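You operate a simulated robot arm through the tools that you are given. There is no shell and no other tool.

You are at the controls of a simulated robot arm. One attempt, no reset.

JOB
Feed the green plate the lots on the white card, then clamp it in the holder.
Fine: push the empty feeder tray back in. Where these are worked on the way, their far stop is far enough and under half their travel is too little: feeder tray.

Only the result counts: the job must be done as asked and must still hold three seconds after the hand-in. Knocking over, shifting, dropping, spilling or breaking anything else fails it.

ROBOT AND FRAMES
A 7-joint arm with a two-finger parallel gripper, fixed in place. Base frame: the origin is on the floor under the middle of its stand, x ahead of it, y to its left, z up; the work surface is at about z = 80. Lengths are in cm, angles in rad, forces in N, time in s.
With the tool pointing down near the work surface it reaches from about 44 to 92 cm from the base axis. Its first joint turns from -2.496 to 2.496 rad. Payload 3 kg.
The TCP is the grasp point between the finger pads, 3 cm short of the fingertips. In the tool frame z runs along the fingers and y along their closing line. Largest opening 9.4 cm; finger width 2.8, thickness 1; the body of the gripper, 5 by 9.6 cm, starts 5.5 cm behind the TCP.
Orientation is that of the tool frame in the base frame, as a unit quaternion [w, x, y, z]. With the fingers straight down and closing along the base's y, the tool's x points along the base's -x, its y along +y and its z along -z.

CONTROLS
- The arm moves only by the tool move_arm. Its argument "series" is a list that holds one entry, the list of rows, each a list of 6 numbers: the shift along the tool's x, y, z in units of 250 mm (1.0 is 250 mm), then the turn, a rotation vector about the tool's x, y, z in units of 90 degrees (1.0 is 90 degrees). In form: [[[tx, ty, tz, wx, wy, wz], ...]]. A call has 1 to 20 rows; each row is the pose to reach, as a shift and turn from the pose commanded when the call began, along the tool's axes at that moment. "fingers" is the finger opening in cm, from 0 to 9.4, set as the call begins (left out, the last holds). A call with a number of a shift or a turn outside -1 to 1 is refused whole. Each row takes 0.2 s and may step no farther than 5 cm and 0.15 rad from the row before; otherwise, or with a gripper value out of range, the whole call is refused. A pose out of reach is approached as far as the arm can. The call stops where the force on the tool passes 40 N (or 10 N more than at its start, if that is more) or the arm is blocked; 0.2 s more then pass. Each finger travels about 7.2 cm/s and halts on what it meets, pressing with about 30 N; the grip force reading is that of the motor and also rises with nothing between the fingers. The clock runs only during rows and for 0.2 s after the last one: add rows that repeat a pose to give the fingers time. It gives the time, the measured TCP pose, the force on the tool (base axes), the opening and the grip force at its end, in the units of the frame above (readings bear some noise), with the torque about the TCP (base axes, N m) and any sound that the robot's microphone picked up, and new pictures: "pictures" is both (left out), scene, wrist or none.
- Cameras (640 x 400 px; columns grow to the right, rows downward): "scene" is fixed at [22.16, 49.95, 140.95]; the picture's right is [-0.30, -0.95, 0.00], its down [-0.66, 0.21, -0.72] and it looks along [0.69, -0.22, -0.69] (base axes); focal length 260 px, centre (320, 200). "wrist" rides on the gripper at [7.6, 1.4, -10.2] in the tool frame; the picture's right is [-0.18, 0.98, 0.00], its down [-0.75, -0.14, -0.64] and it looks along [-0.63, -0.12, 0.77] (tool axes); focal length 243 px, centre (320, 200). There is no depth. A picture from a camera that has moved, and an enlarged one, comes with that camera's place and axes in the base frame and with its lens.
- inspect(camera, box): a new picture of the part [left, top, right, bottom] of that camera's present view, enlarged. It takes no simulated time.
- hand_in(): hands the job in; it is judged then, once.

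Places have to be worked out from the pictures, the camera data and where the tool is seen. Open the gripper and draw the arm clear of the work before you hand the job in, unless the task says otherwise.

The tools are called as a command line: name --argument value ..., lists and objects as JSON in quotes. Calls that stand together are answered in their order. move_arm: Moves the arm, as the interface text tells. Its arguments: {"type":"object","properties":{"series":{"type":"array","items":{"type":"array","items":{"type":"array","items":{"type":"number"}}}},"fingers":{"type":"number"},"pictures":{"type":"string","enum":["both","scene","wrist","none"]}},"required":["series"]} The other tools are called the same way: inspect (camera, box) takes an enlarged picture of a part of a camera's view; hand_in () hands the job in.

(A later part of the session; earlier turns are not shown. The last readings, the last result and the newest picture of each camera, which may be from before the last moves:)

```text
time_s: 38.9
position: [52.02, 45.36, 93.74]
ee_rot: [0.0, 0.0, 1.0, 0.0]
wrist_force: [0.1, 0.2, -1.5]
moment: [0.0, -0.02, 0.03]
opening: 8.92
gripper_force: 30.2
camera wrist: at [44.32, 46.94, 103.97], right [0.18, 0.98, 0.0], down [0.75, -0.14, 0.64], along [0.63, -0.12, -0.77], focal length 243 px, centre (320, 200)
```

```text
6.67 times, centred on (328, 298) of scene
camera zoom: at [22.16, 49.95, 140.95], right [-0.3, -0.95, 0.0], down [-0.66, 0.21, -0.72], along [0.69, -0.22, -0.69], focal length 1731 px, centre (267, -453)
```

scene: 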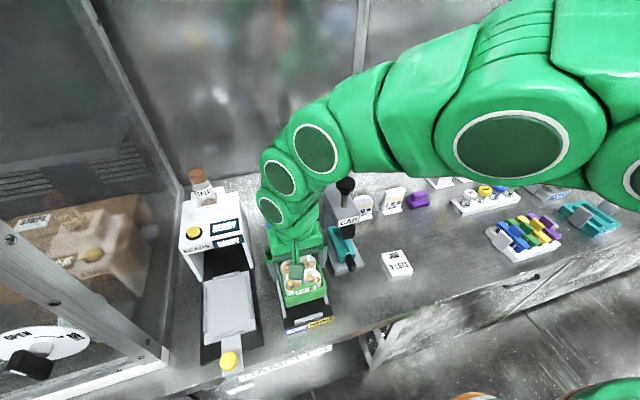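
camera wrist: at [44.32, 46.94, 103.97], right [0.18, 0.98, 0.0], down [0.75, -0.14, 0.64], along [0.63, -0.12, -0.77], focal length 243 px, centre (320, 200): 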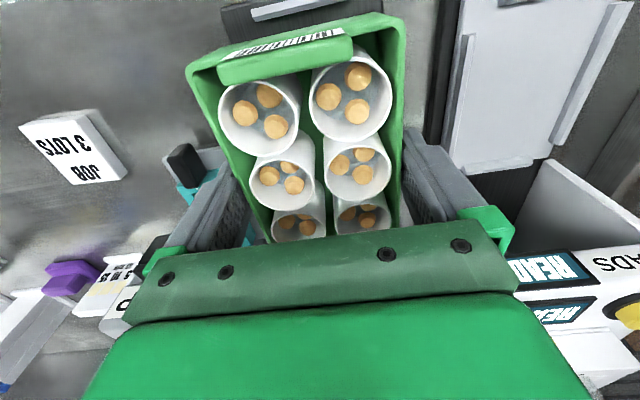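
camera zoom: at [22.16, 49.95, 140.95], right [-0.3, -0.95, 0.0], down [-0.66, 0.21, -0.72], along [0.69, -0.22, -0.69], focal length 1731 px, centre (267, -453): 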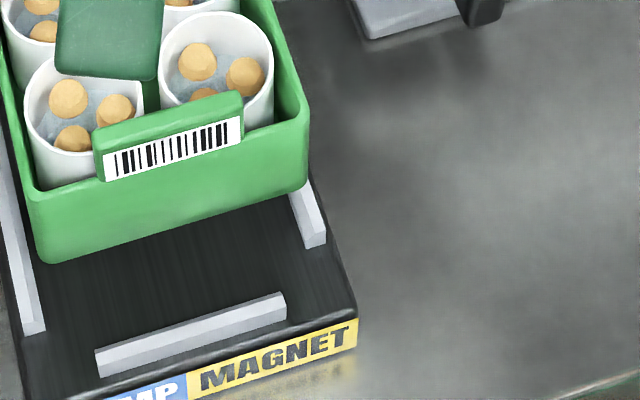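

In the scene view the plate centre (45.3) and the slot centre (45.27) agree, with a clearance of about 0.2–0.4 cm per side. I'll nudge +0.15 in x and +0.05 in y, then lower to just above the lips.

move_arm --series '[[[-0.003, 0.002, 0.02, 0, 0, 0], [-0.006, 0.002, 0.06, 0, 0, 0], [-0.006, 0.002, 0.11, 0, 0, 0], [-0.006, 0.002, 0.16, 0, 0, 0], [-0.006, 0.002, 0.2, 0, 0, 0], [-0.006, 0.002, 0.22, 0, 0, 0], [-0.006, 0.002, 0.22, 0, 0, 0]]]'

inspect --camera "scene" --box '[268, 278, 308, 338]'

inspect --camera "scene" --box '[300, 268, 340, 328]'

```text
time_s: 40.3
position: [52.06, 45.49, 88.29]
ee_rot: [-0.001, 0.0, 1.0, 0.0]
wrist_force: [-7.9, 0.2, 0.9]
moment: [-0.07, 0.41, -0.33]
opening: 8.54
gripper_force: 30.3
stopped in row 6: the force on the tool passed its limit at 45 N (the readings are from after the stop); the commanded pose is now the measured one
camera wrist: at [44.32, 47.05, 98.59], right [0.18, 0.98, 0.0], down [0.76, -0.14, 0.64], along [0.63, -0.12, -0.77], focal length 243 px, centre (320, 200)
```

scene: 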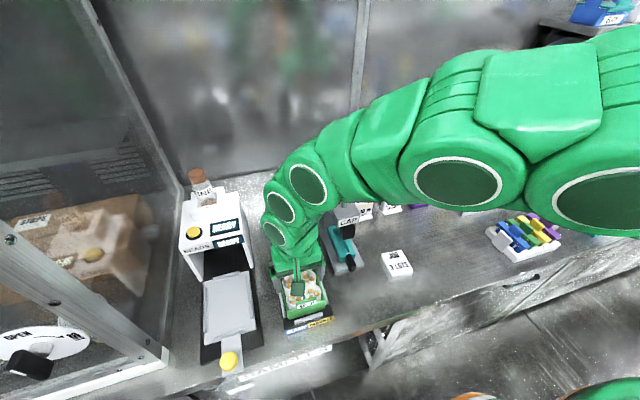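
wrist: 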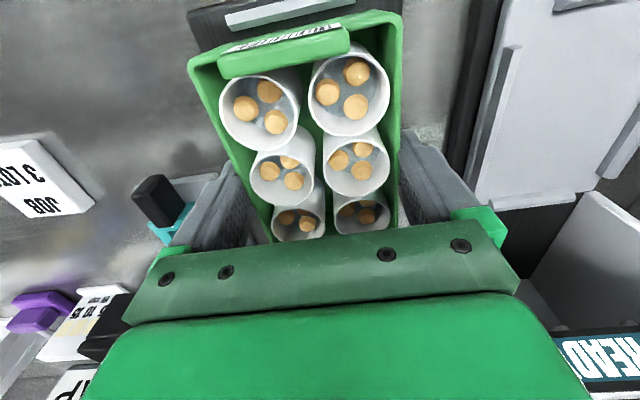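

```text
6.67 times, centred on (288, 308) of scene
camera zoom: at [22.16, 49.95, 140.95], right [-0.3, -0.95, 0.0], down [-0.66, 0.21, -0.72], along [0.69, -0.22, -0.69], focal length 1731 px, centre (533, -520)
```

zoom: 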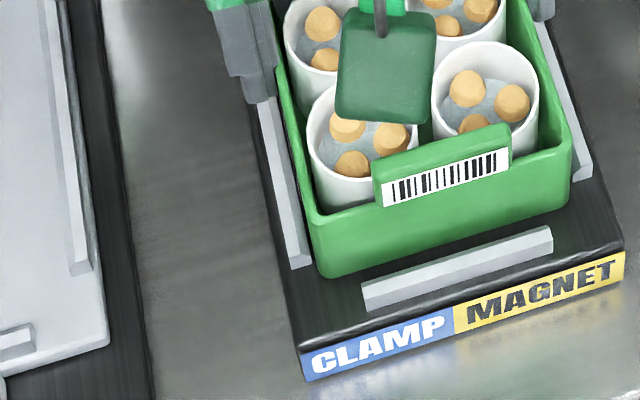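

```text
6.67 times, centred on (320, 298) of scene
camera zoom: at [22.16, 49.95, 140.95], right [-0.3, -0.95, 0.0], down [-0.66, 0.21, -0.72], along [0.69, -0.22, -0.69], focal length 1731 px, centre (320, -453)
```

zoom: 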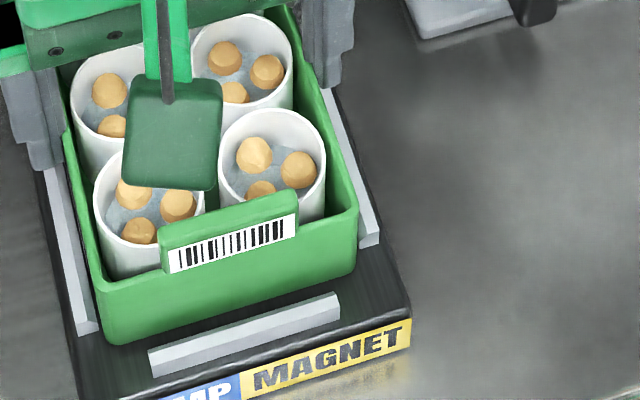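

The descent stopped early on contact at TCP z≈88.3, and the opening changed from 8.94 to 8.54. Before moving on I'll compare the same wrist view with the one from before the contact.

inspect --camera "wrist" --box '[140, 0, 460, 240]'

inspect --camera "scene" --box '[255, 225, 355, 345]'

```text
1.67 times, centred on (300, 120) of wrist
camera zoom: at [44.32, 47.05, 98.59], right [0.18, 0.98, 0.0], down [0.76, -0.14, 0.64], along [0.63, -0.12, -0.77], focal length 404 px, centre (353, 333)
```

zoom: 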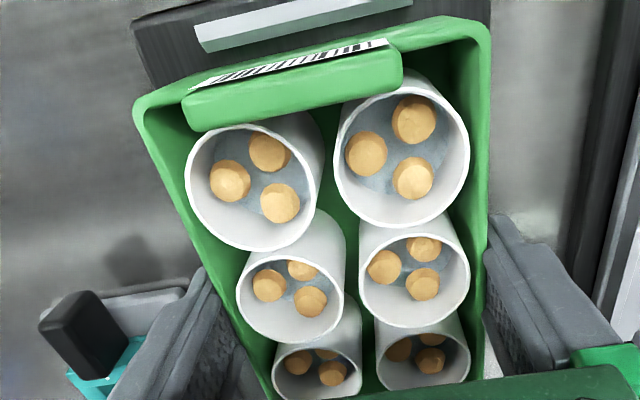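

```text
3.33 times, centred on (305, 285) of scene
camera zoom: at [22.16, 49.95, 140.95], right [-0.3, -0.95, 0.0], down [-0.66, 0.21, -0.72], along [0.69, -0.22, -0.69], focal length 866 px, centre (370, -83)
```

zoom: 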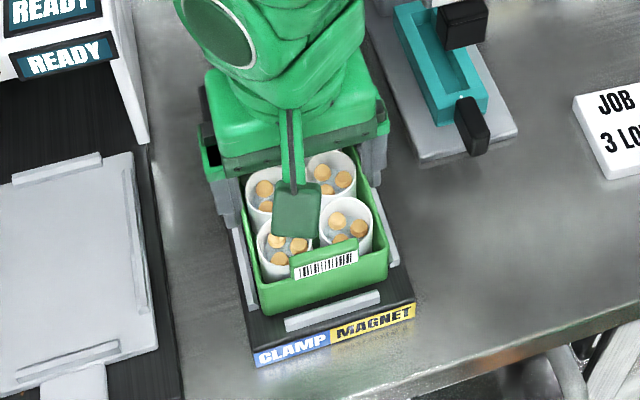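

The plate seems to have settled about 0.4 cm lower in the fingers and is now held on its 8.5 cm body. In the scene view it sits about 0.15 cm too far to +y relative to the slot. I'll raise 0.4 cm, shift -0.17 in y, and check.

move_arm --series '[[[0, 0, -0.008, 0, 0, 0], [0, 0, -0.02, 0, 0, 0], [0, -0.004, -0.02, 0, 0, 0], [0, -0.007, -0.02, 0, 0, 0], [0, -0.007, -0.02, 0, 0, 0]]]'

inspect --camera "scene" --box '[268, 278, 308, 338]'

inspect --camera "scene" --box '[300, 268, 340, 328]'

inspect --camera "wrist" --box '[140, 0, 460, 240]'

```text
time_s: 41.5
position: [52.09, 45.29, 88.85]
ee_rot: [-0.002, -0.001, 1.0, 0.001]
wrist_force: [-0.1, 0.0, -0.4]
moment: [0.01, 0.0, -0.01]
opening: 8.52
gripper_force: 30.1
camera wrist: at [44.41, 46.82, 99.11], right [0.18, 0.98, 0.0], down [0.75, -0.14, 0.64], along [0.63, -0.12, -0.77], focal length 243 px, centre (320, 200)
```

scene: 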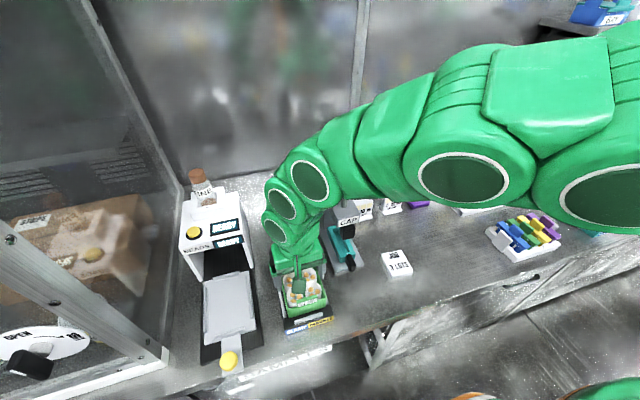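
wrist: 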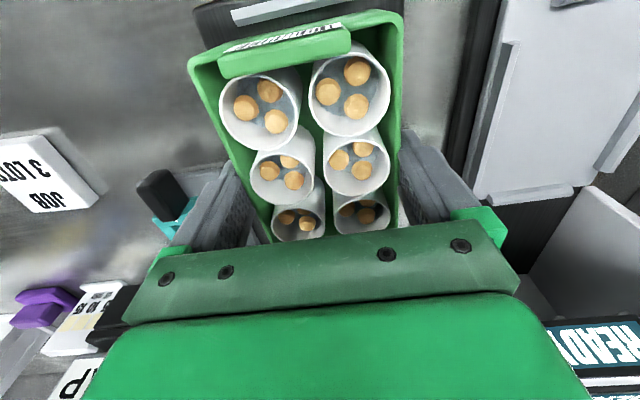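

```text
6.67 times, centred on (288, 308) of scene
camera zoom: at [22.16, 49.95, 140.95], right [-0.3, -0.95, 0.0], down [-0.66, 0.21, -0.72], along [0.69, -0.22, -0.69], focal length 1731 px, centre (533, -520)
```

zoom: 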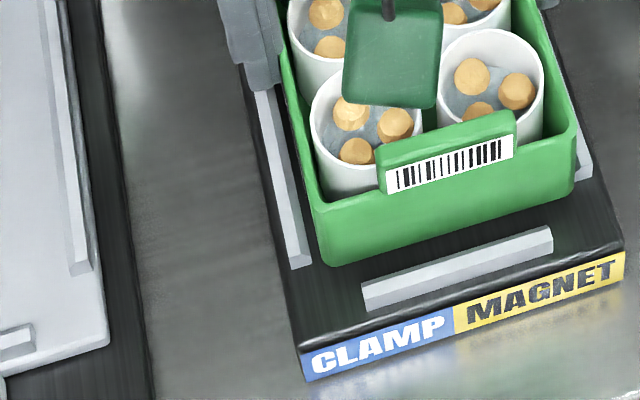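

```text
6.67 times, centred on (320, 298) of scene
camera zoom: at [22.16, 49.95, 140.95], right [-0.3, -0.95, 0.0], down [-0.66, 0.21, -0.72], along [0.69, -0.22, -0.69], focal length 1731 px, centre (320, -453)
```

zoom: 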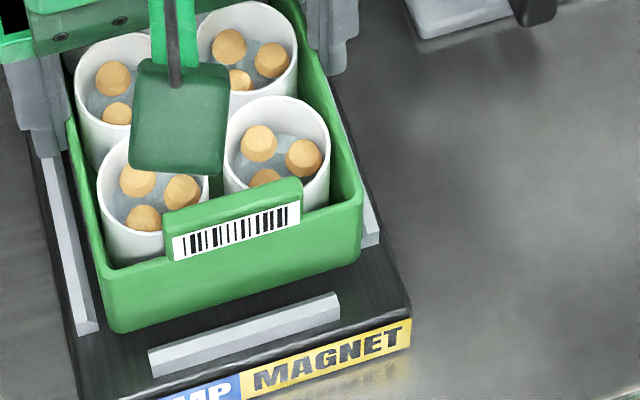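

```text
1.67 times, centred on (300, 120) of wrist
camera zoom: at [44.41, 46.82, 99.11], right [0.18, 0.98, 0.0], down [0.75, -0.14, 0.64], along [0.63, -0.12, -0.77], focal length 404 px, centre (353, 333)
```

zoom: 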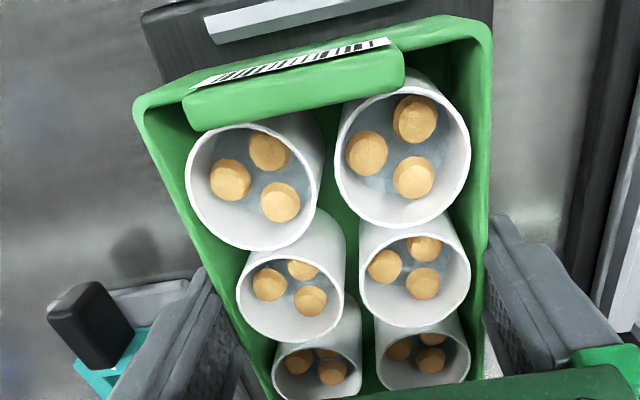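

Now the plate is free again and the y offset looks right. I'll lower in small steps, watching for contact.

move_arm --series '[[[0, 0, 0.008, 0, 0, 0], [0, 0, 0.016, 0, 0, 0], [0, 0, 0.022, 0, 0, 0], [0, 0, 0.027, 0, 0, 0], [0, 0, 0.031, 0, 0, 0], [0, 0, 0.031, 0, 0, 0]]]'

```text
time_s: 42.9
position: [52.08, 45.32, 88.11]
ee_rot: [0.0, 0.0, 1.0, 0.0]
wrist_force: [-10.2, 0.3, 1.9]
moment: [0.12, 0.32, 0.37]
opening: 8.52
gripper_force: 30.1
camera wrist: at [44.34, 46.86, 98.33], right [0.18, 0.98, 0.0], down [0.76, -0.14, 0.64], along [0.63, -0.12, -0.77], focal length 243 px, centre (320, 200)
```

scene: 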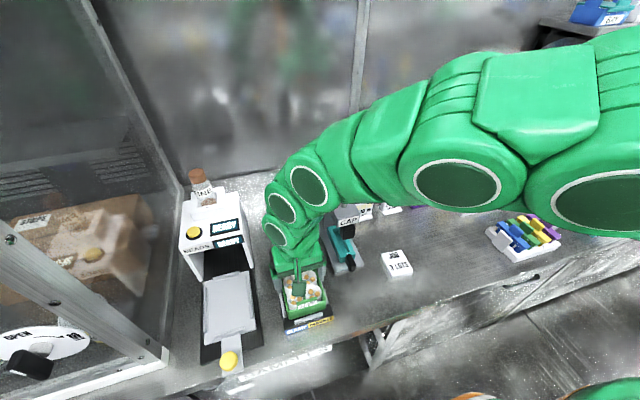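
wrist: 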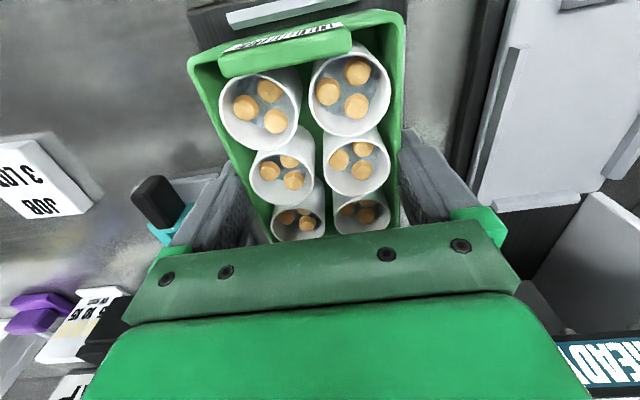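

Contact again at about the same height, but the force is mostly -x (-10 N), so the plate's rear edge is touching the back lip. I'll shift -0.3 cm in x and continue lowering.

move_arm --series '[[[0.006, 0, -0.004, 0, 0, 0], [0.012, 0, -0.004, 0, 0, 0], [0.012, 0, -0.004, 0, 0, 0], [0.012, 0, 0.0, 0, 0, 0], [0.012, 0, 0.004, 0, 0, 0], [0.012, 0, 0.008, 0, 0, 0], [0.012, 0, 0.008, 0, 0, 0]]]'

```text
time_s: 44.5
position: [51.9, 45.37, 87.92]
ee_rot: [0.0, 0.0, 1.0, 0.0]
wrist_force: [-1.7, 1.1, 7.9]
moment: [-0.37, 0.72, -0.15]
opening: 8.54
gripper_force: 30.4
camera wrist: at [44.12, 46.83, 98.19], right [0.18, 0.98, 0.0], down [0.75, -0.14, 0.64], along [0.63, -0.12, -0.77], focal length 243 px, centre (320, 200)
```

scene: 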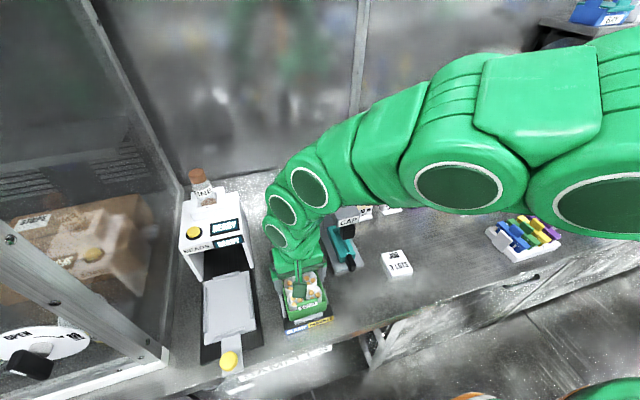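
wrist: 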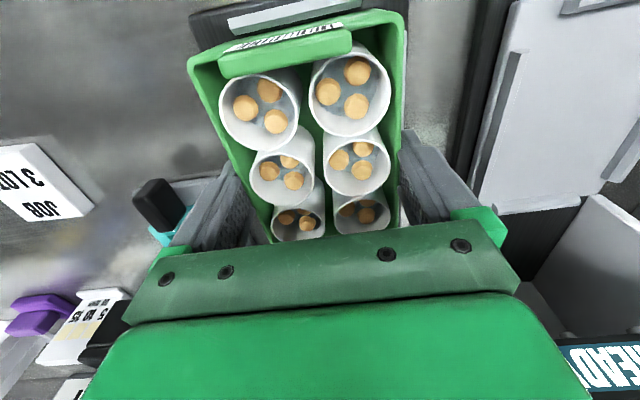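

inspect --camera "scene" --box '[268, 278, 308, 338]'

inspect --camera "scene" --box '[300, 268, 340, 328]'

inspect --camera "wrist" --box '[140, 0, 460, 240]'

```text
6.67 times, centred on (288, 308) of scene
camera zoom: at [22.16, 49.95, 140.95], right [-0.3, -0.95, 0.0], down [-0.66, 0.21, -0.72], along [0.69, -0.22, -0.69], focal length 1731 px, centre (533, -520)
```

zoom: 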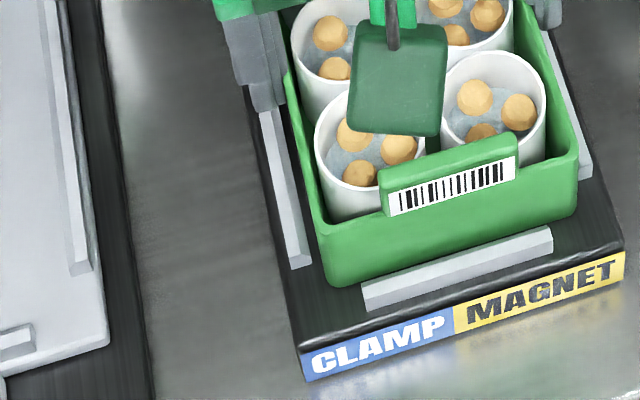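

```text
6.67 times, centred on (320, 298) of scene
camera zoom: at [22.16, 49.95, 140.95], right [-0.3, -0.95, 0.0], down [-0.66, 0.21, -0.72], along [0.69, -0.22, -0.69], focal length 1731 px, centre (320, -453)
```

zoom: 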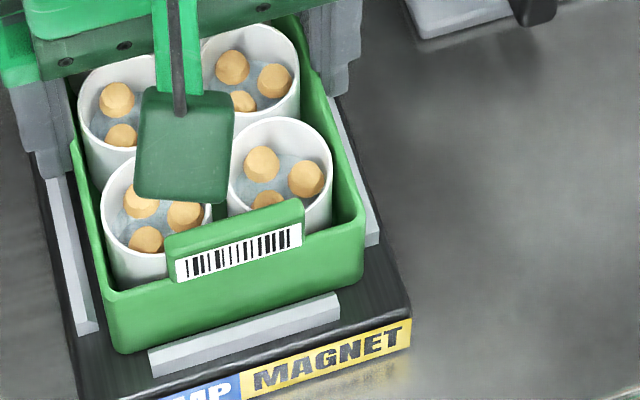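

```text
1.67 times, centred on (300, 120) of wrist
camera zoom: at [44.12, 46.83, 98.19], right [0.18, 0.98, 0.0], down [0.75, -0.14, 0.64], along [0.63, -0.12, -0.77], focal length 404 px, centre (353, 333)
```

zoom: 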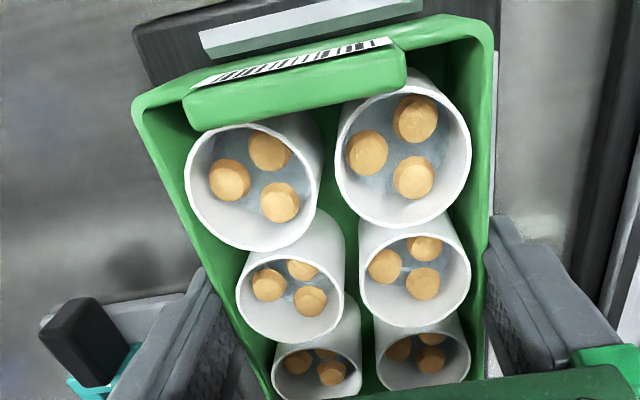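

The plate now sits inside the lips; contact is light (8 N up, near the front). I'll ease down a little more to feel for the floor.

move_arm --series '[[[0, 0, 0.002, 0, 0, 0], [0, 0, 0.005, 0, 0, 0], [0, 0, 0.005, 0, 0, 0]]]' --pictures "none"

```text
time_s: 45.3
position: [51.76, 45.39, 87.77]
ee_rot: [0.0, 0.0, 1.0, 0.002]
wrist_force: [3.9, 2.5, 30.5]
moment: [-0.37, -0.11, -0.03]
opening: 8.52
gripper_force: 30.4
```

The force rose to 30 N, centred under the plate, so it is resting flat on the holder floor. I'll relieve the pressure slightly, open the fingers and look.

move_arm --series '[[[0, 0, -0.004, 0, 0, 0], [0, 0, -0.004, 0, 0, 0]]]' --pictures "none"

move_arm --series '[[[0, 0, 0, 0, 0, 0], [0, 0, 0, 0, 0, 0], [0, 0, 0, 0, 0, 0]]]' --fingers 9.4

inspect --camera "scene" --box '[268, 278, 308, 338]'

inspect --camera "scene" --box '[300, 268, 340, 328]'

inspect --camera "wrist" --box '[140, 0, 460, 240]'

```text
time_s: 45.9
position: [51.82, 45.33, 87.92]
ee_rot: [-0.001, 0.0, 1.0, 0.001]
wrist_force: [7.4, 1.7, 23.5]
moment: [-0.01, -0.81, 0.06]
opening: 8.53
gripper_force: 29.6
```

```text
time_s: 46.7
position: [51.7, 45.3, 87.82]
ee_rot: [-0.001, -0.001, 1.0, 0.001]
wrist_force: [-0.1, 1.0, 0.1]
moment: [-0.01, -0.01, 0.0]
opening: 9.43
gripper_force: 0.0
camera wrist: at [44.04, 46.8, 98.1], right [0.18, 0.98, 0.0], down [0.76, -0.14, 0.64], along [0.63, -0.12, -0.77], focal length 243 px, centre (320, 200)
```

scene: 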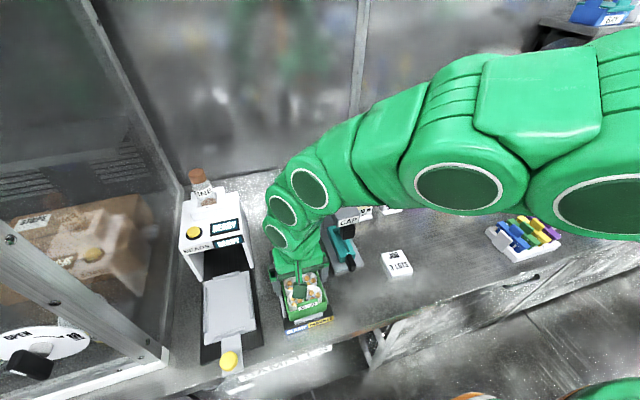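
wrist: 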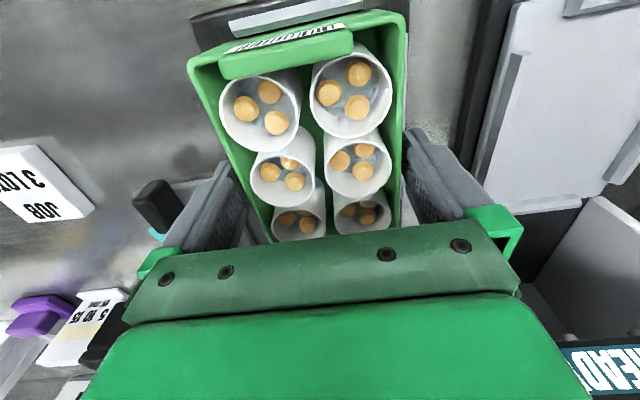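

```text
6.67 times, centred on (288, 308) of scene
camera zoom: at [22.16, 49.95, 140.95], right [-0.3, -0.95, 0.0], down [-0.66, 0.21, -0.72], along [0.69, -0.22, -0.69], focal length 1731 px, centre (533, -520)
```

zoom: 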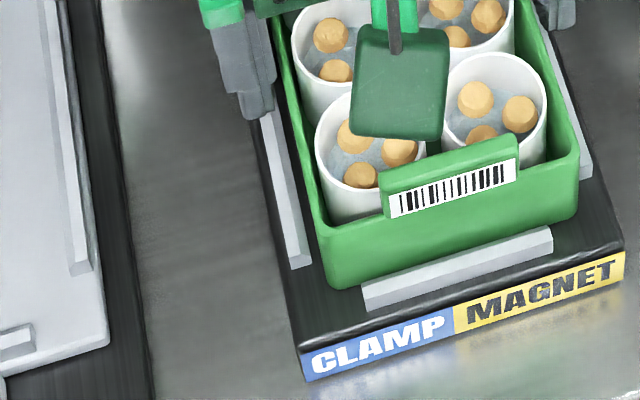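

```text
6.67 times, centred on (320, 298) of scene
camera zoom: at [22.16, 49.95, 140.95], right [-0.3, -0.95, 0.0], down [-0.66, 0.21, -0.72], along [0.69, -0.22, -0.69], focal length 1731 px, centre (320, -453)
```

zoom: 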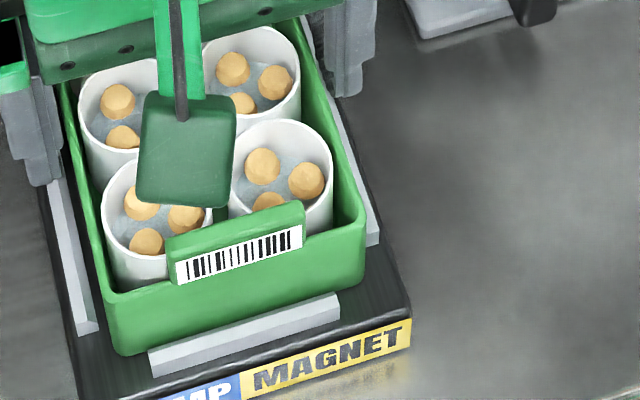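

```text
1.67 times, centred on (300, 120) of wrist
camera zoom: at [44.04, 46.8, 98.1], right [0.18, 0.98, 0.0], down [0.76, -0.14, 0.64], along [0.63, -0.12, -0.77], focal length 404 px, centre (353, 333)
```

zoom: 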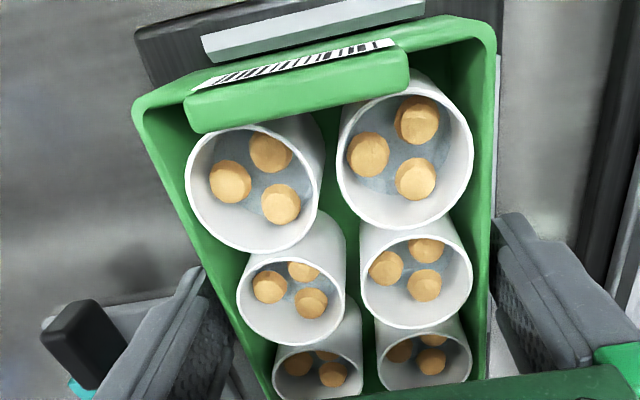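

The plate is released with all beads in place. I'll lift straight up with the fingers wide open and check the seating.

move_arm --series '[[[0, 0, -0.03, 0, 0, 0], [0, 0, -0.08, 0, 0, 0], [0, 0, -0.15, 0, 0, 0], [0, 0, -0.3, 0, 0, 0], [0, 0, -0.46, 0, 0, 0], [0, 0, -0.62, 0, 0, 0], [0, 0, -0.65, 0, 0, 0], [0, 0, -0.65, 0, 0, 0]]]' --fingers 9.4

inspect --camera "wrist" --box '[200, 0, 440, 160]'

inspect --camera "scene" --box '[255, 225, 345, 345]'

```text
time_s: 48.5
position: [51.75, 45.53, 104.05]
ee_rot: [-0.001, 0.0, 1.0, -0.001]
wrist_force: [-0.5, 0.4, 0.2]
moment: [0.05, 0.0, -0.01]
opening: 9.4
gripper_force: 0.1
camera wrist: at [44.02, 46.99, 114.3], right [0.18, 0.98, 0.0], down [0.76, -0.14, 0.64], along [0.63, -0.12, -0.77], focal length 243 px, centre (320, 200)
```

scene: 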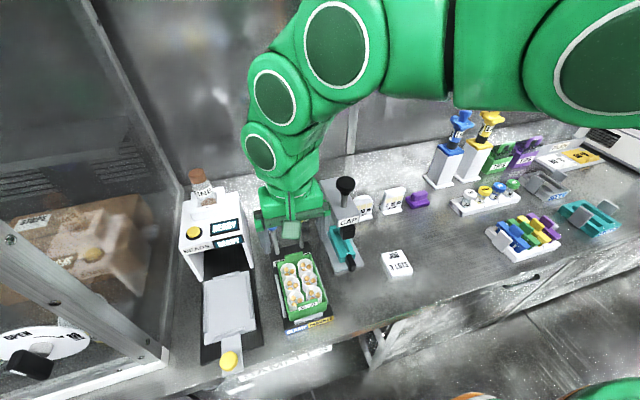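
wrist: 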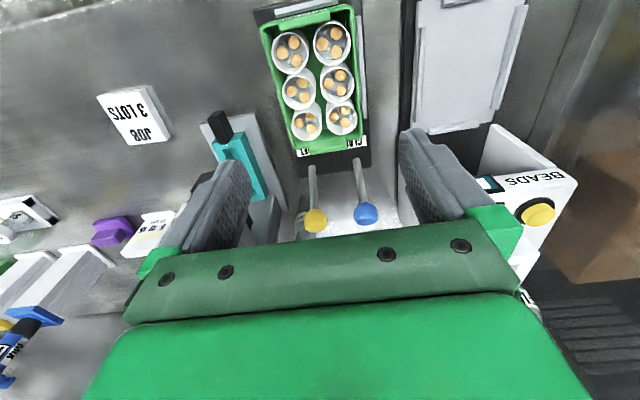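

```text
2.50 times, centred on (320, 80) of wrist
camera zoom: at [44.02, 46.99, 114.3], right [0.18, 0.98, 0.0], down [0.76, -0.14, 0.64], along [0.63, -0.12, -0.77], focal length 606 px, centre (320, 500)
```

zoom: 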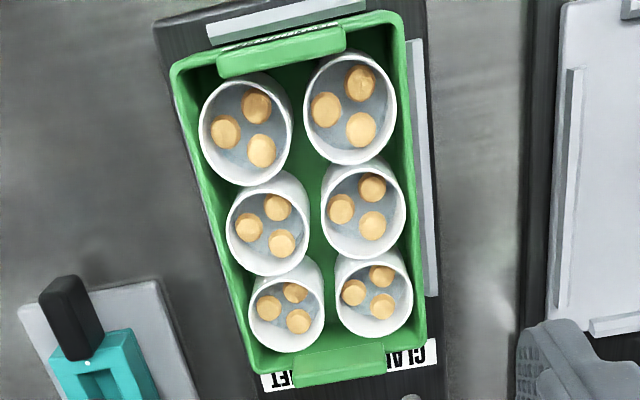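

```text
3.33 times, centred on (300, 285) of scene
camera zoom: at [22.16, 49.95, 140.95], right [-0.3, -0.95, 0.0], down [-0.66, 0.21, -0.72], along [0.69, -0.22, -0.69], focal length 866 px, centre (387, -83)
```

zoom: 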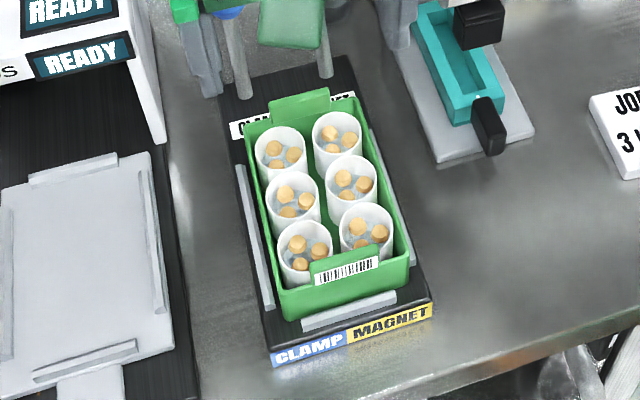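

Support is central, so the plate sits flat on the floor between the lips, with all cups still at three beads. Next is the blue CLAMP lever, whose knob is near (67, 48.5, 90) leaning back (+x). I'll close the fingers and move to a point above and behind it.

move_arm --series '[[[-0.1, 0.02, 0.0, 0, 0, 0], [-0.25, 0.04, 0.0, 0, 0, 0], [-0.4, 0.07, 0.0, 0, 0, 0], [-0.55, 0.1, 0.02, 0, 0, 0], [-0.68, 0.12, 0.05, 0, 0, 0], [-0.74, 0.123, 0.1, 0, 0, 0], [-0.74, 0.123, 0.1, 0, 0, 0]]]' --fingers 0

inspect --camera "wrist" --box '[180, 20, 460, 240]'

inspect --camera "scene" --box '[225, 180, 345, 300]'

```text
time_s: 50.1
position: [70.08, 48.68, 101.67]
ee_rot: [-0.001, 0.0, 1.0, 0.002]
wrist_force: [0.4, -0.5, 0.7]
moment: [-0.01, 0.0, -0.01]
opening: 0.0
gripper_force: 29.8
camera wrist: at [62.44, 50.07, 111.97], right [0.18, 0.98, 0.0], down [0.75, -0.14, 0.64], along [0.63, -0.12, -0.77], focal length 243 px, centre (320, 200)
```

scene: 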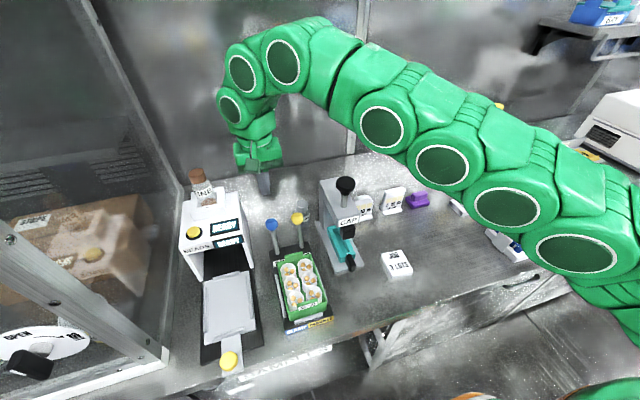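
wrist: 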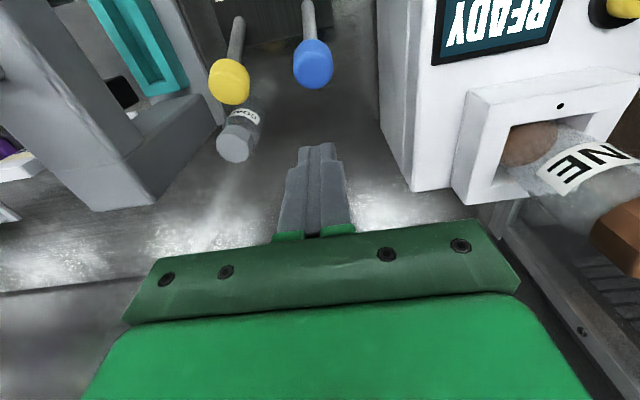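

```text
1.82 times, centred on (320, 130) of wrist
camera zoom: at [62.44, 50.07, 111.97], right [0.18, 0.98, 0.0], down [0.75, -0.14, 0.64], along [0.63, -0.12, -0.77], focal length 441 px, centre (320, 327)
```

zoom: 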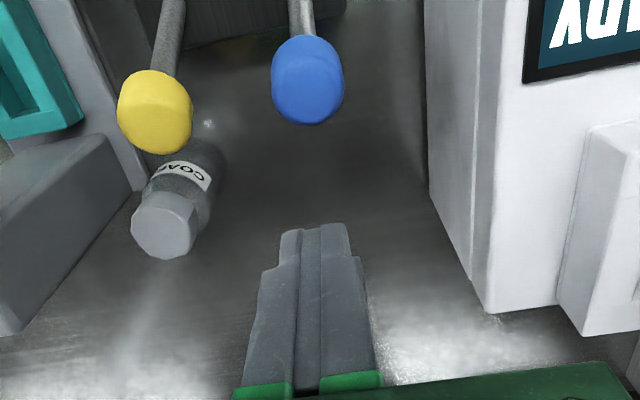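

```text
3.33 times, centred on (285, 240) of scene
camera zoom: at [22.16, 49.95, 140.95], right [-0.3, -0.95, 0.0], down [-0.66, 0.21, -0.72], along [0.69, -0.22, -0.69], focal length 866 px, centre (437, 67)
```

zoom: 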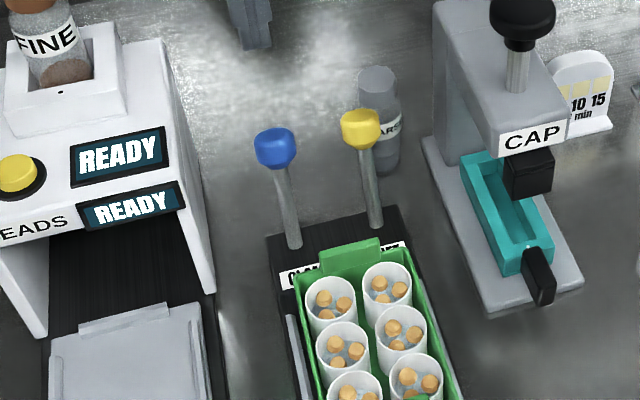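

The blue knob is at about (66.8, 48.7, 90), roughly 3 cm across, with free space behind it. I'll step back to x≈71.2 and descend so the closed fingertips are behind the knob.

move_arm --series '[[[-0.044, 0, 0.0, 0, 0, 0], [-0.044, 0, 0.15, 0, 0, 0], [-0.044, 0, 0.3, 0, 0, 0], [-0.044, 0, 0.42, 0, 0, 0], [-0.044, 0, 0.49, 0, 0, 0], [-0.044, 0, 0.49, 0, 0, 0]]]'

inspect --camera "wrist" --box '[180, 20, 460, 240]'

inspect --camera "scene" --box '[225, 180, 345, 300]'

```text
time_s: 51.5
position: [71.25, 48.4, 89.46]
ee_rot: [0.0, 0.0, 1.0, 0.0]
wrist_force: [0.5, -0.7, -0.1]
moment: [-0.01, -0.03, 0.02]
opening: 0.0
gripper_force: 30.0
camera wrist: at [63.57, 49.92, 99.74], right [0.18, 0.98, 0.0], down [0.76, -0.14, 0.64], along [0.63, -0.12, -0.77], focal length 243 px, centre (320, 200)
```

scene: 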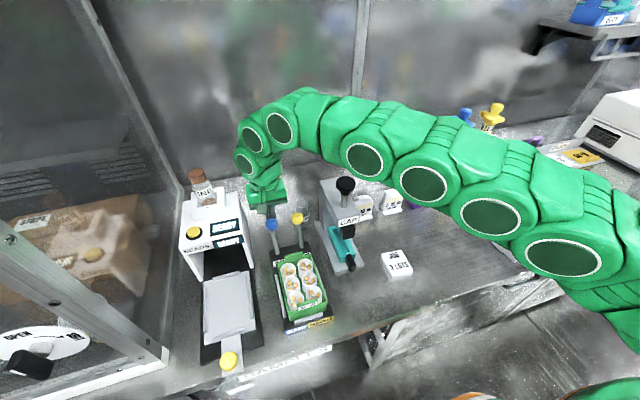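
wrist: 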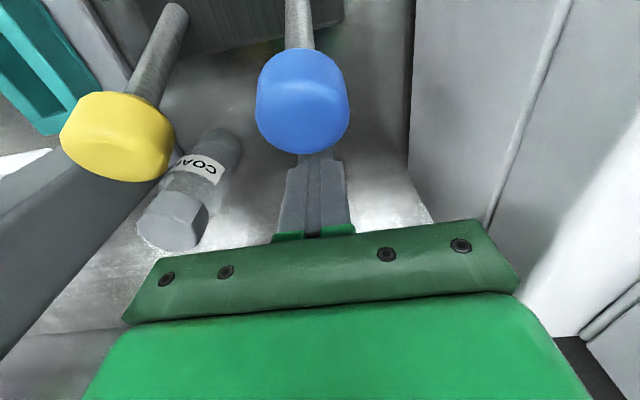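

```text
1.82 times, centred on (320, 130) of wrist
camera zoom: at [63.57, 49.92, 99.74], right [0.18, 0.98, 0.0], down [0.76, -0.14, 0.64], along [0.63, -0.12, -0.77], focal length 441 px, centre (320, 327)
```

zoom: 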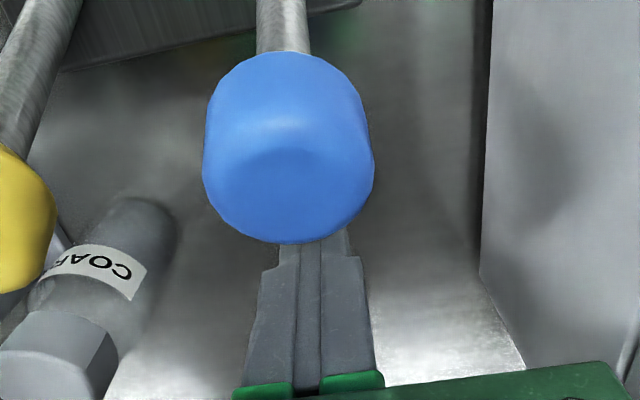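

```text
3.33 times, centred on (285, 240) of scene
camera zoom: at [22.16, 49.95, 140.95], right [-0.3, -0.95, 0.0], down [-0.66, 0.21, -0.72], along [0.69, -0.22, -0.69], focal length 866 px, centre (437, 67)
```

zoom: 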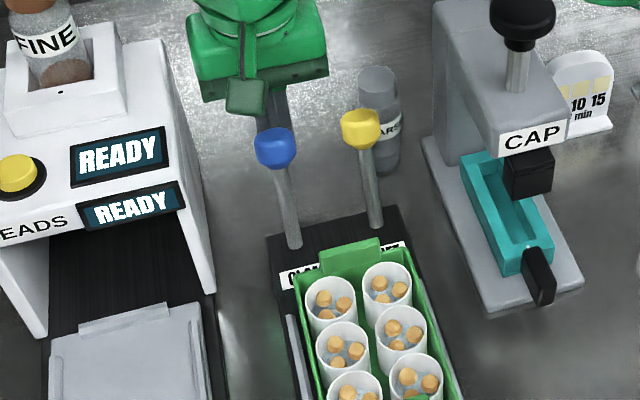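

The fingertips are behind the knob with about a 1.5–2 cm gap. I'll push the lever toward -x slowly and watch the force.

move_arm --series '[[[0.03, 0.008, 0, 0, 0, 0], [0.06, 0.008, 0, 0, 0, 0], [0.084, 0.008, 0, 0, 0, 0], [0.108, 0.008, 0, 0, 0, 0], [0.132, 0.008, 0, 0, 0, 0], [0.156, 0.008, 0, 0, 0, 0]]]'

inspect --camera "scene" --box '[225, 180, 345, 300]'

```text
time_s: 52.9
position: [67.4, 48.67, 89.36]
ee_rot: [-0.001, 0.0, 1.0, 0.001]
wrist_force: [2.0, 0.6, 0.9]
moment: [-0.01, 0.04, -0.02]
opening: 0.01
gripper_force: 30.0
camera wrist: at [59.73, 50.17, 99.67], right [0.18, 0.98, 0.0], down [0.75, -0.14, 0.64], along [0.63, -0.12, -0.77], focal length 243 px, centre (320, 200)
```

scene: 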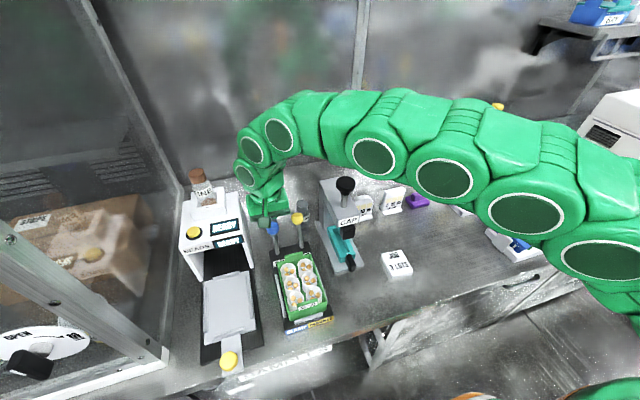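
wrist: 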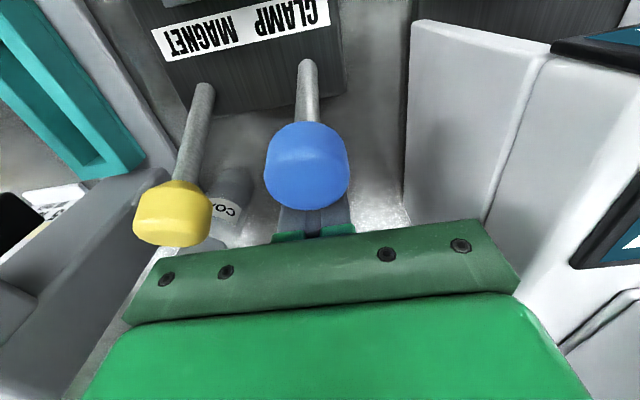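

```text
3.33 times, centred on (285, 240) of scene
camera zoom: at [22.16, 49.95, 140.95], right [-0.3, -0.95, 0.0], down [-0.66, 0.21, -0.72], along [0.69, -0.22, -0.69], focal length 866 px, centre (437, 67)
```

zoom: 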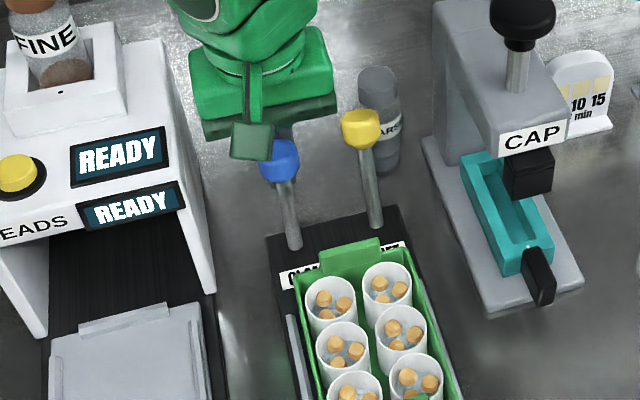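

The lever is moving with a light 2 N load. I'll continue pushing toward -x.

move_arm --series '[[[0.024, 0, 0, 0, 0, 0], [0.048, 0, 0, 0, 0, 0], [0.072, 0, 0, 0, 0, 0], [0.096, 0, 0, 0, 0, 0], [0.12, 0, 0, 0, 0, 0], [0.144, 0, 0, 0, 0, 0]]]'

inspect --camera "scene" --box '[225, 180, 345, 300]'

inspect --camera "wrist" --box '[180, 20, 460, 240]'

```text
time_s: 54.3
position: [63.85, 48.63, 89.35]
ee_rot: [-0.001, 0.0, 1.0, 0.0]
wrist_force: [0.7, -0.9, 0.6]
moment: [-0.02, -0.01, -0.02]
opening: 0.0
gripper_force: 28.9
camera wrist: at [56.12, 50.16, 99.57], right [0.18, 0.98, 0.0], down [0.76, -0.14, 0.64], along [0.63, -0.12, -0.77], focal length 243 px, centre (320, 200)
```

scene: 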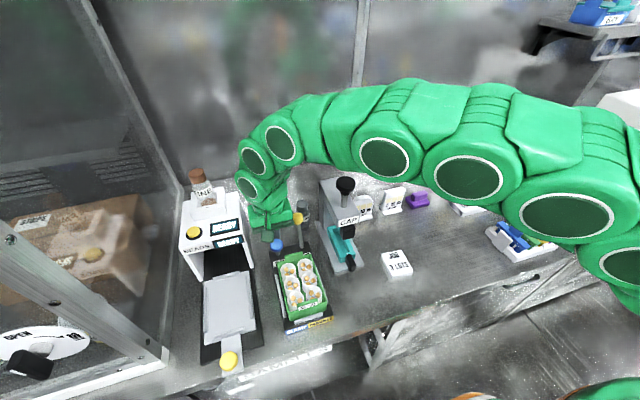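
wrist: 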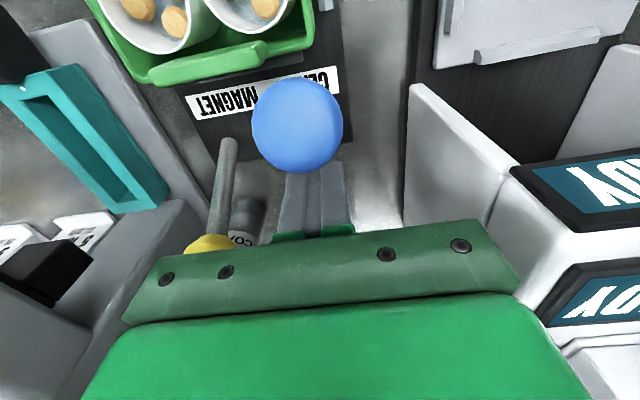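

```text
3.33 times, centred on (285, 240) of scene
camera zoom: at [22.16, 49.95, 140.95], right [-0.3, -0.95, 0.0], down [-0.66, 0.21, -0.72], along [0.69, -0.22, -0.69], focal length 866 px, centre (437, 67)
```

zoom: 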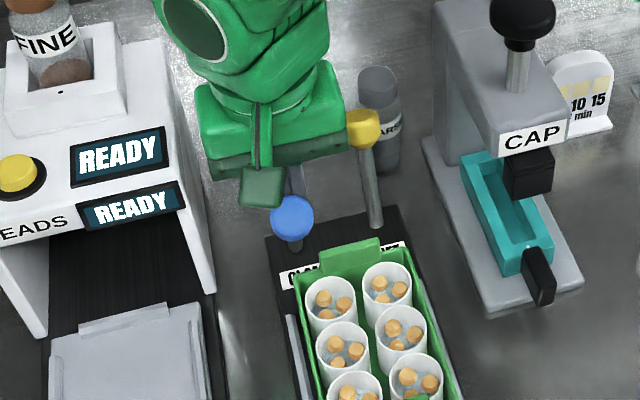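

```text
1.82 times, centred on (320, 130) of wrist
camera zoom: at [56.12, 50.16, 99.57], right [0.18, 0.98, 0.0], down [0.76, -0.14, 0.64], along [0.63, -0.12, -0.77], focal length 441 px, centre (320, 327)
```

zoom: 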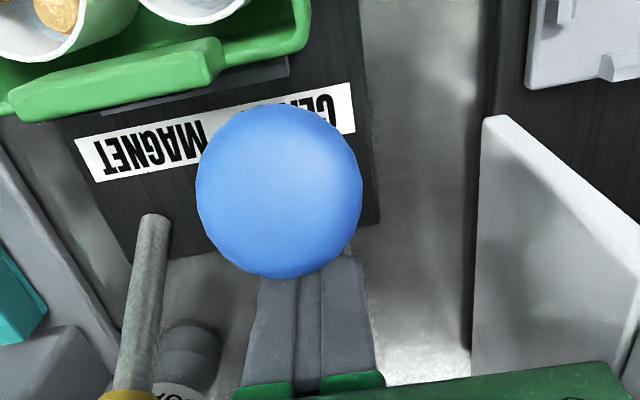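

The lever is now past vertical, leaning forward (knob ≈ (60.4, 48.6, 90.5)), with almost no force yet. I'll keep pushing in small steps until it meets a stop.

move_arm --series '[[[0.012, 0, 0, 0, 0, 0], [0.024, 0, 0, 0, 0, 0], [0.036, 0, 0, 0, 0, 0], [0.048, 0, 0, 0, 0, 0], [0.06, 0, 0, 0, 0, 0], [0.072, 0, 0, 0, 0, 0]]]'

inspect --camera "scene" --box '[225, 180, 345, 300]'

inspect --camera "wrist" --box '[180, 20, 460, 240]'

```text
time_s: 54.9
position: [63.69, 48.55, 89.6]
ee_rot: [0.003, 0.002, 1.0, 0.001]
wrist_force: [3.2, -0.1, 0.9]
moment: [0.0, -0.09, -0.03]
opening: 0.0
gripper_force: 29.8
stopped in row 3: the force on the tool passed its limit at 45 N (the readings are from after the stop); the commanded pose is now the measured one
camera wrist: at [55.9, 50.01, 99.75], right [0.19, 0.98, 0.0], down [0.75, -0.15, 0.65], along [0.63, -0.12, -0.76], focal length 243 px, centre (320, 200)
```

scene: 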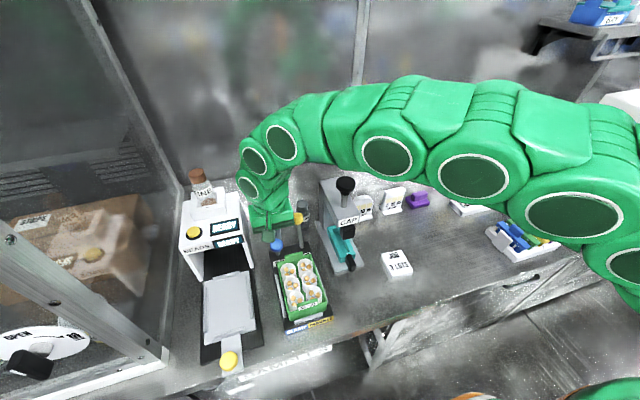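
wrist: 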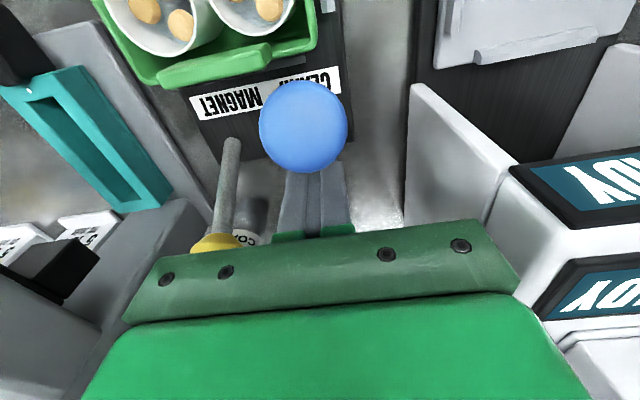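

```text
3.33 times, centred on (285, 240) of scene
camera zoom: at [22.16, 49.95, 140.95], right [-0.3, -0.95, 0.0], down [-0.66, 0.21, -0.72], along [0.69, -0.22, -0.69], focal length 866 px, centre (437, 67)
```

zoom: 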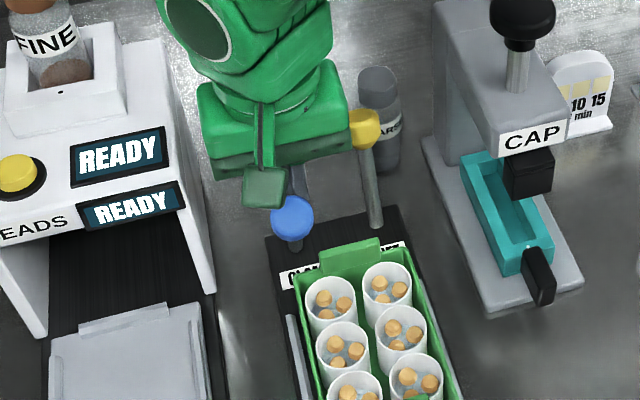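

```text
1.82 times, centred on (320, 130) of wrist
camera zoom: at [55.9, 50.01, 99.75], right [0.19, 0.98, 0.0], down [0.75, -0.15, 0.65], along [0.63, -0.12, -0.76], focal length 441 px, centre (320, 327)
```

zoom: 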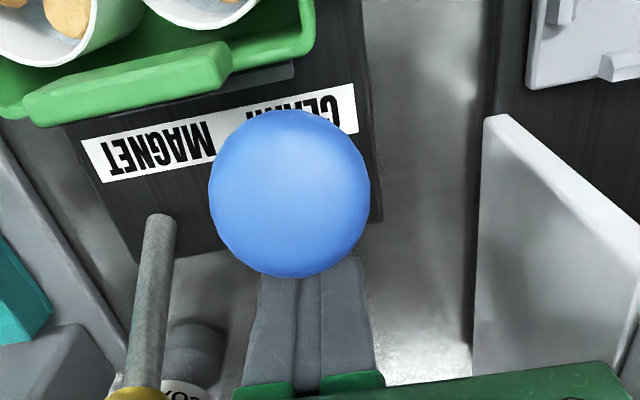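

The lever hit its forward stop (45 N). I'll back the fingers off in +x, lift clear, and check that the lever stays forward and the plate is undisturbed.

move_arm --series '[[[-0.03, 0, 0, 0, 0, 0], [-0.08, 0, 0, 0, 0, 0], [-0.12, 0, -0.02, 0, 0, 0], [-0.12, 0, -0.16, 0, 0, 0], [-0.12, 0, -0.32, 0, 0, 0], [-0.12, 0, -0.48, 0, 0, 0], [-0.12, 0, -0.6, 0, 0, 0], [-0.12, 0, -0.6, 0, 0, 0]]]'

inspect --camera "scene" --box '[245, 200, 355, 345]'

inspect --camera "scene" --box '[268, 278, 308, 338]'

inspect --camera "scene" --box '[300, 268, 340, 328]'

```text
time_s: 56.7
position: [66.52, 48.63, 104.54]
ee_rot: [0.003, 0.001, 1.0, 0.002]
wrist_force: [0.6, 0.4, -0.6]
moment: [-0.01, 0.0, -0.03]
opening: 0.0
gripper_force: 29.8
camera wrist: at [58.86, 50.1, 114.83], right [0.19, 0.98, 0.0], down [0.75, -0.15, 0.65], along [0.63, -0.12, -0.76], focal length 243 px, centre (320, 200)
```

scene: 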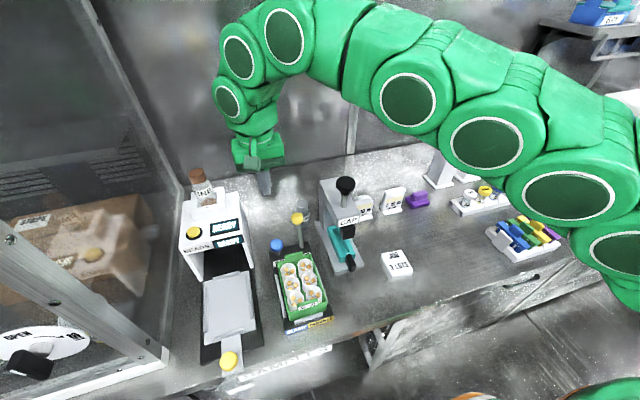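
wrist: 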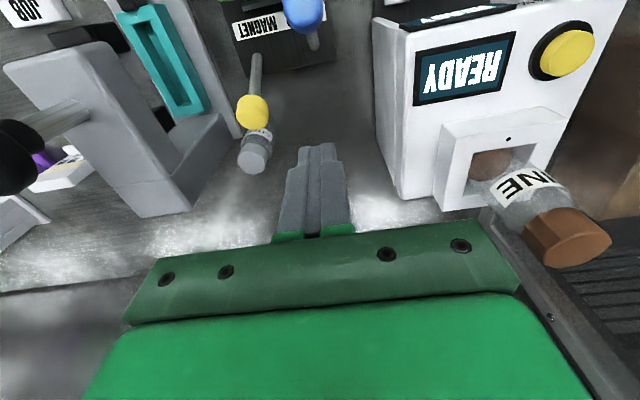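

```text
2.76 times, centred on (300, 272) of scene
camera zoom: at [22.16, 49.95, 140.95], right [-0.3, -0.95, 0.0], down [-0.66, 0.21, -0.72], along [0.69, -0.22, -0.69], focal length 716 px, centre (375, 0)
```

zoom: 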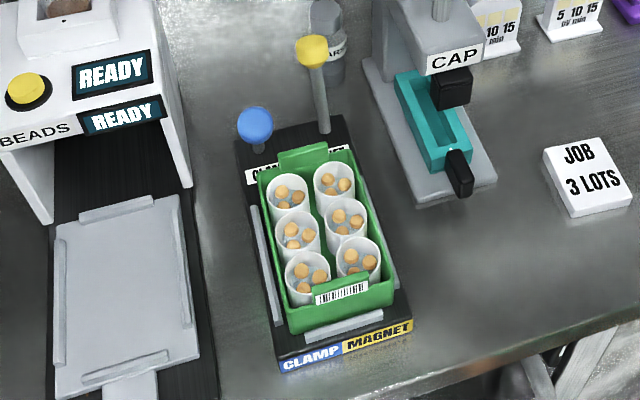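

```text
6.67 times, centred on (288, 308) of scene
camera zoom: at [22.16, 49.95, 140.95], right [-0.3, -0.95, 0.0], down [-0.66, 0.21, -0.72], along [0.69, -0.22, -0.69], focal length 1731 px, centre (533, -520)
```

zoom: 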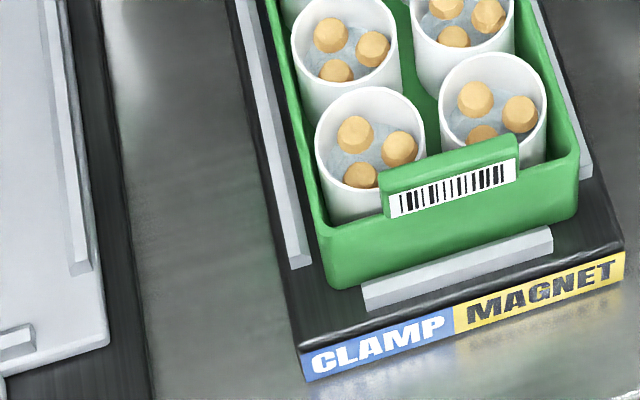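

```text
6.67 times, centred on (320, 298) of scene
camera zoom: at [22.16, 49.95, 140.95], right [-0.3, -0.95, 0.0], down [-0.66, 0.21, -0.72], along [0.69, -0.22, -0.69], focal length 1731 px, centre (320, -453)
```

zoom: 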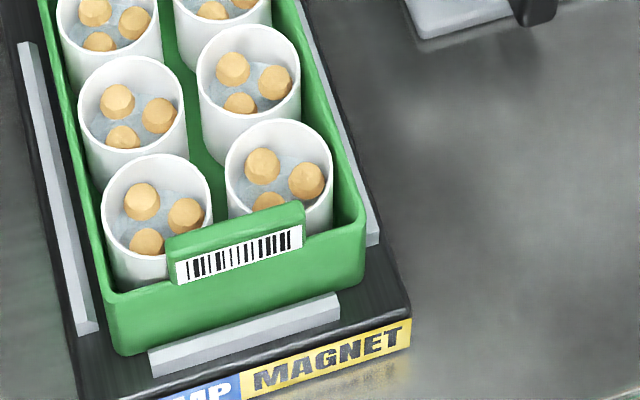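

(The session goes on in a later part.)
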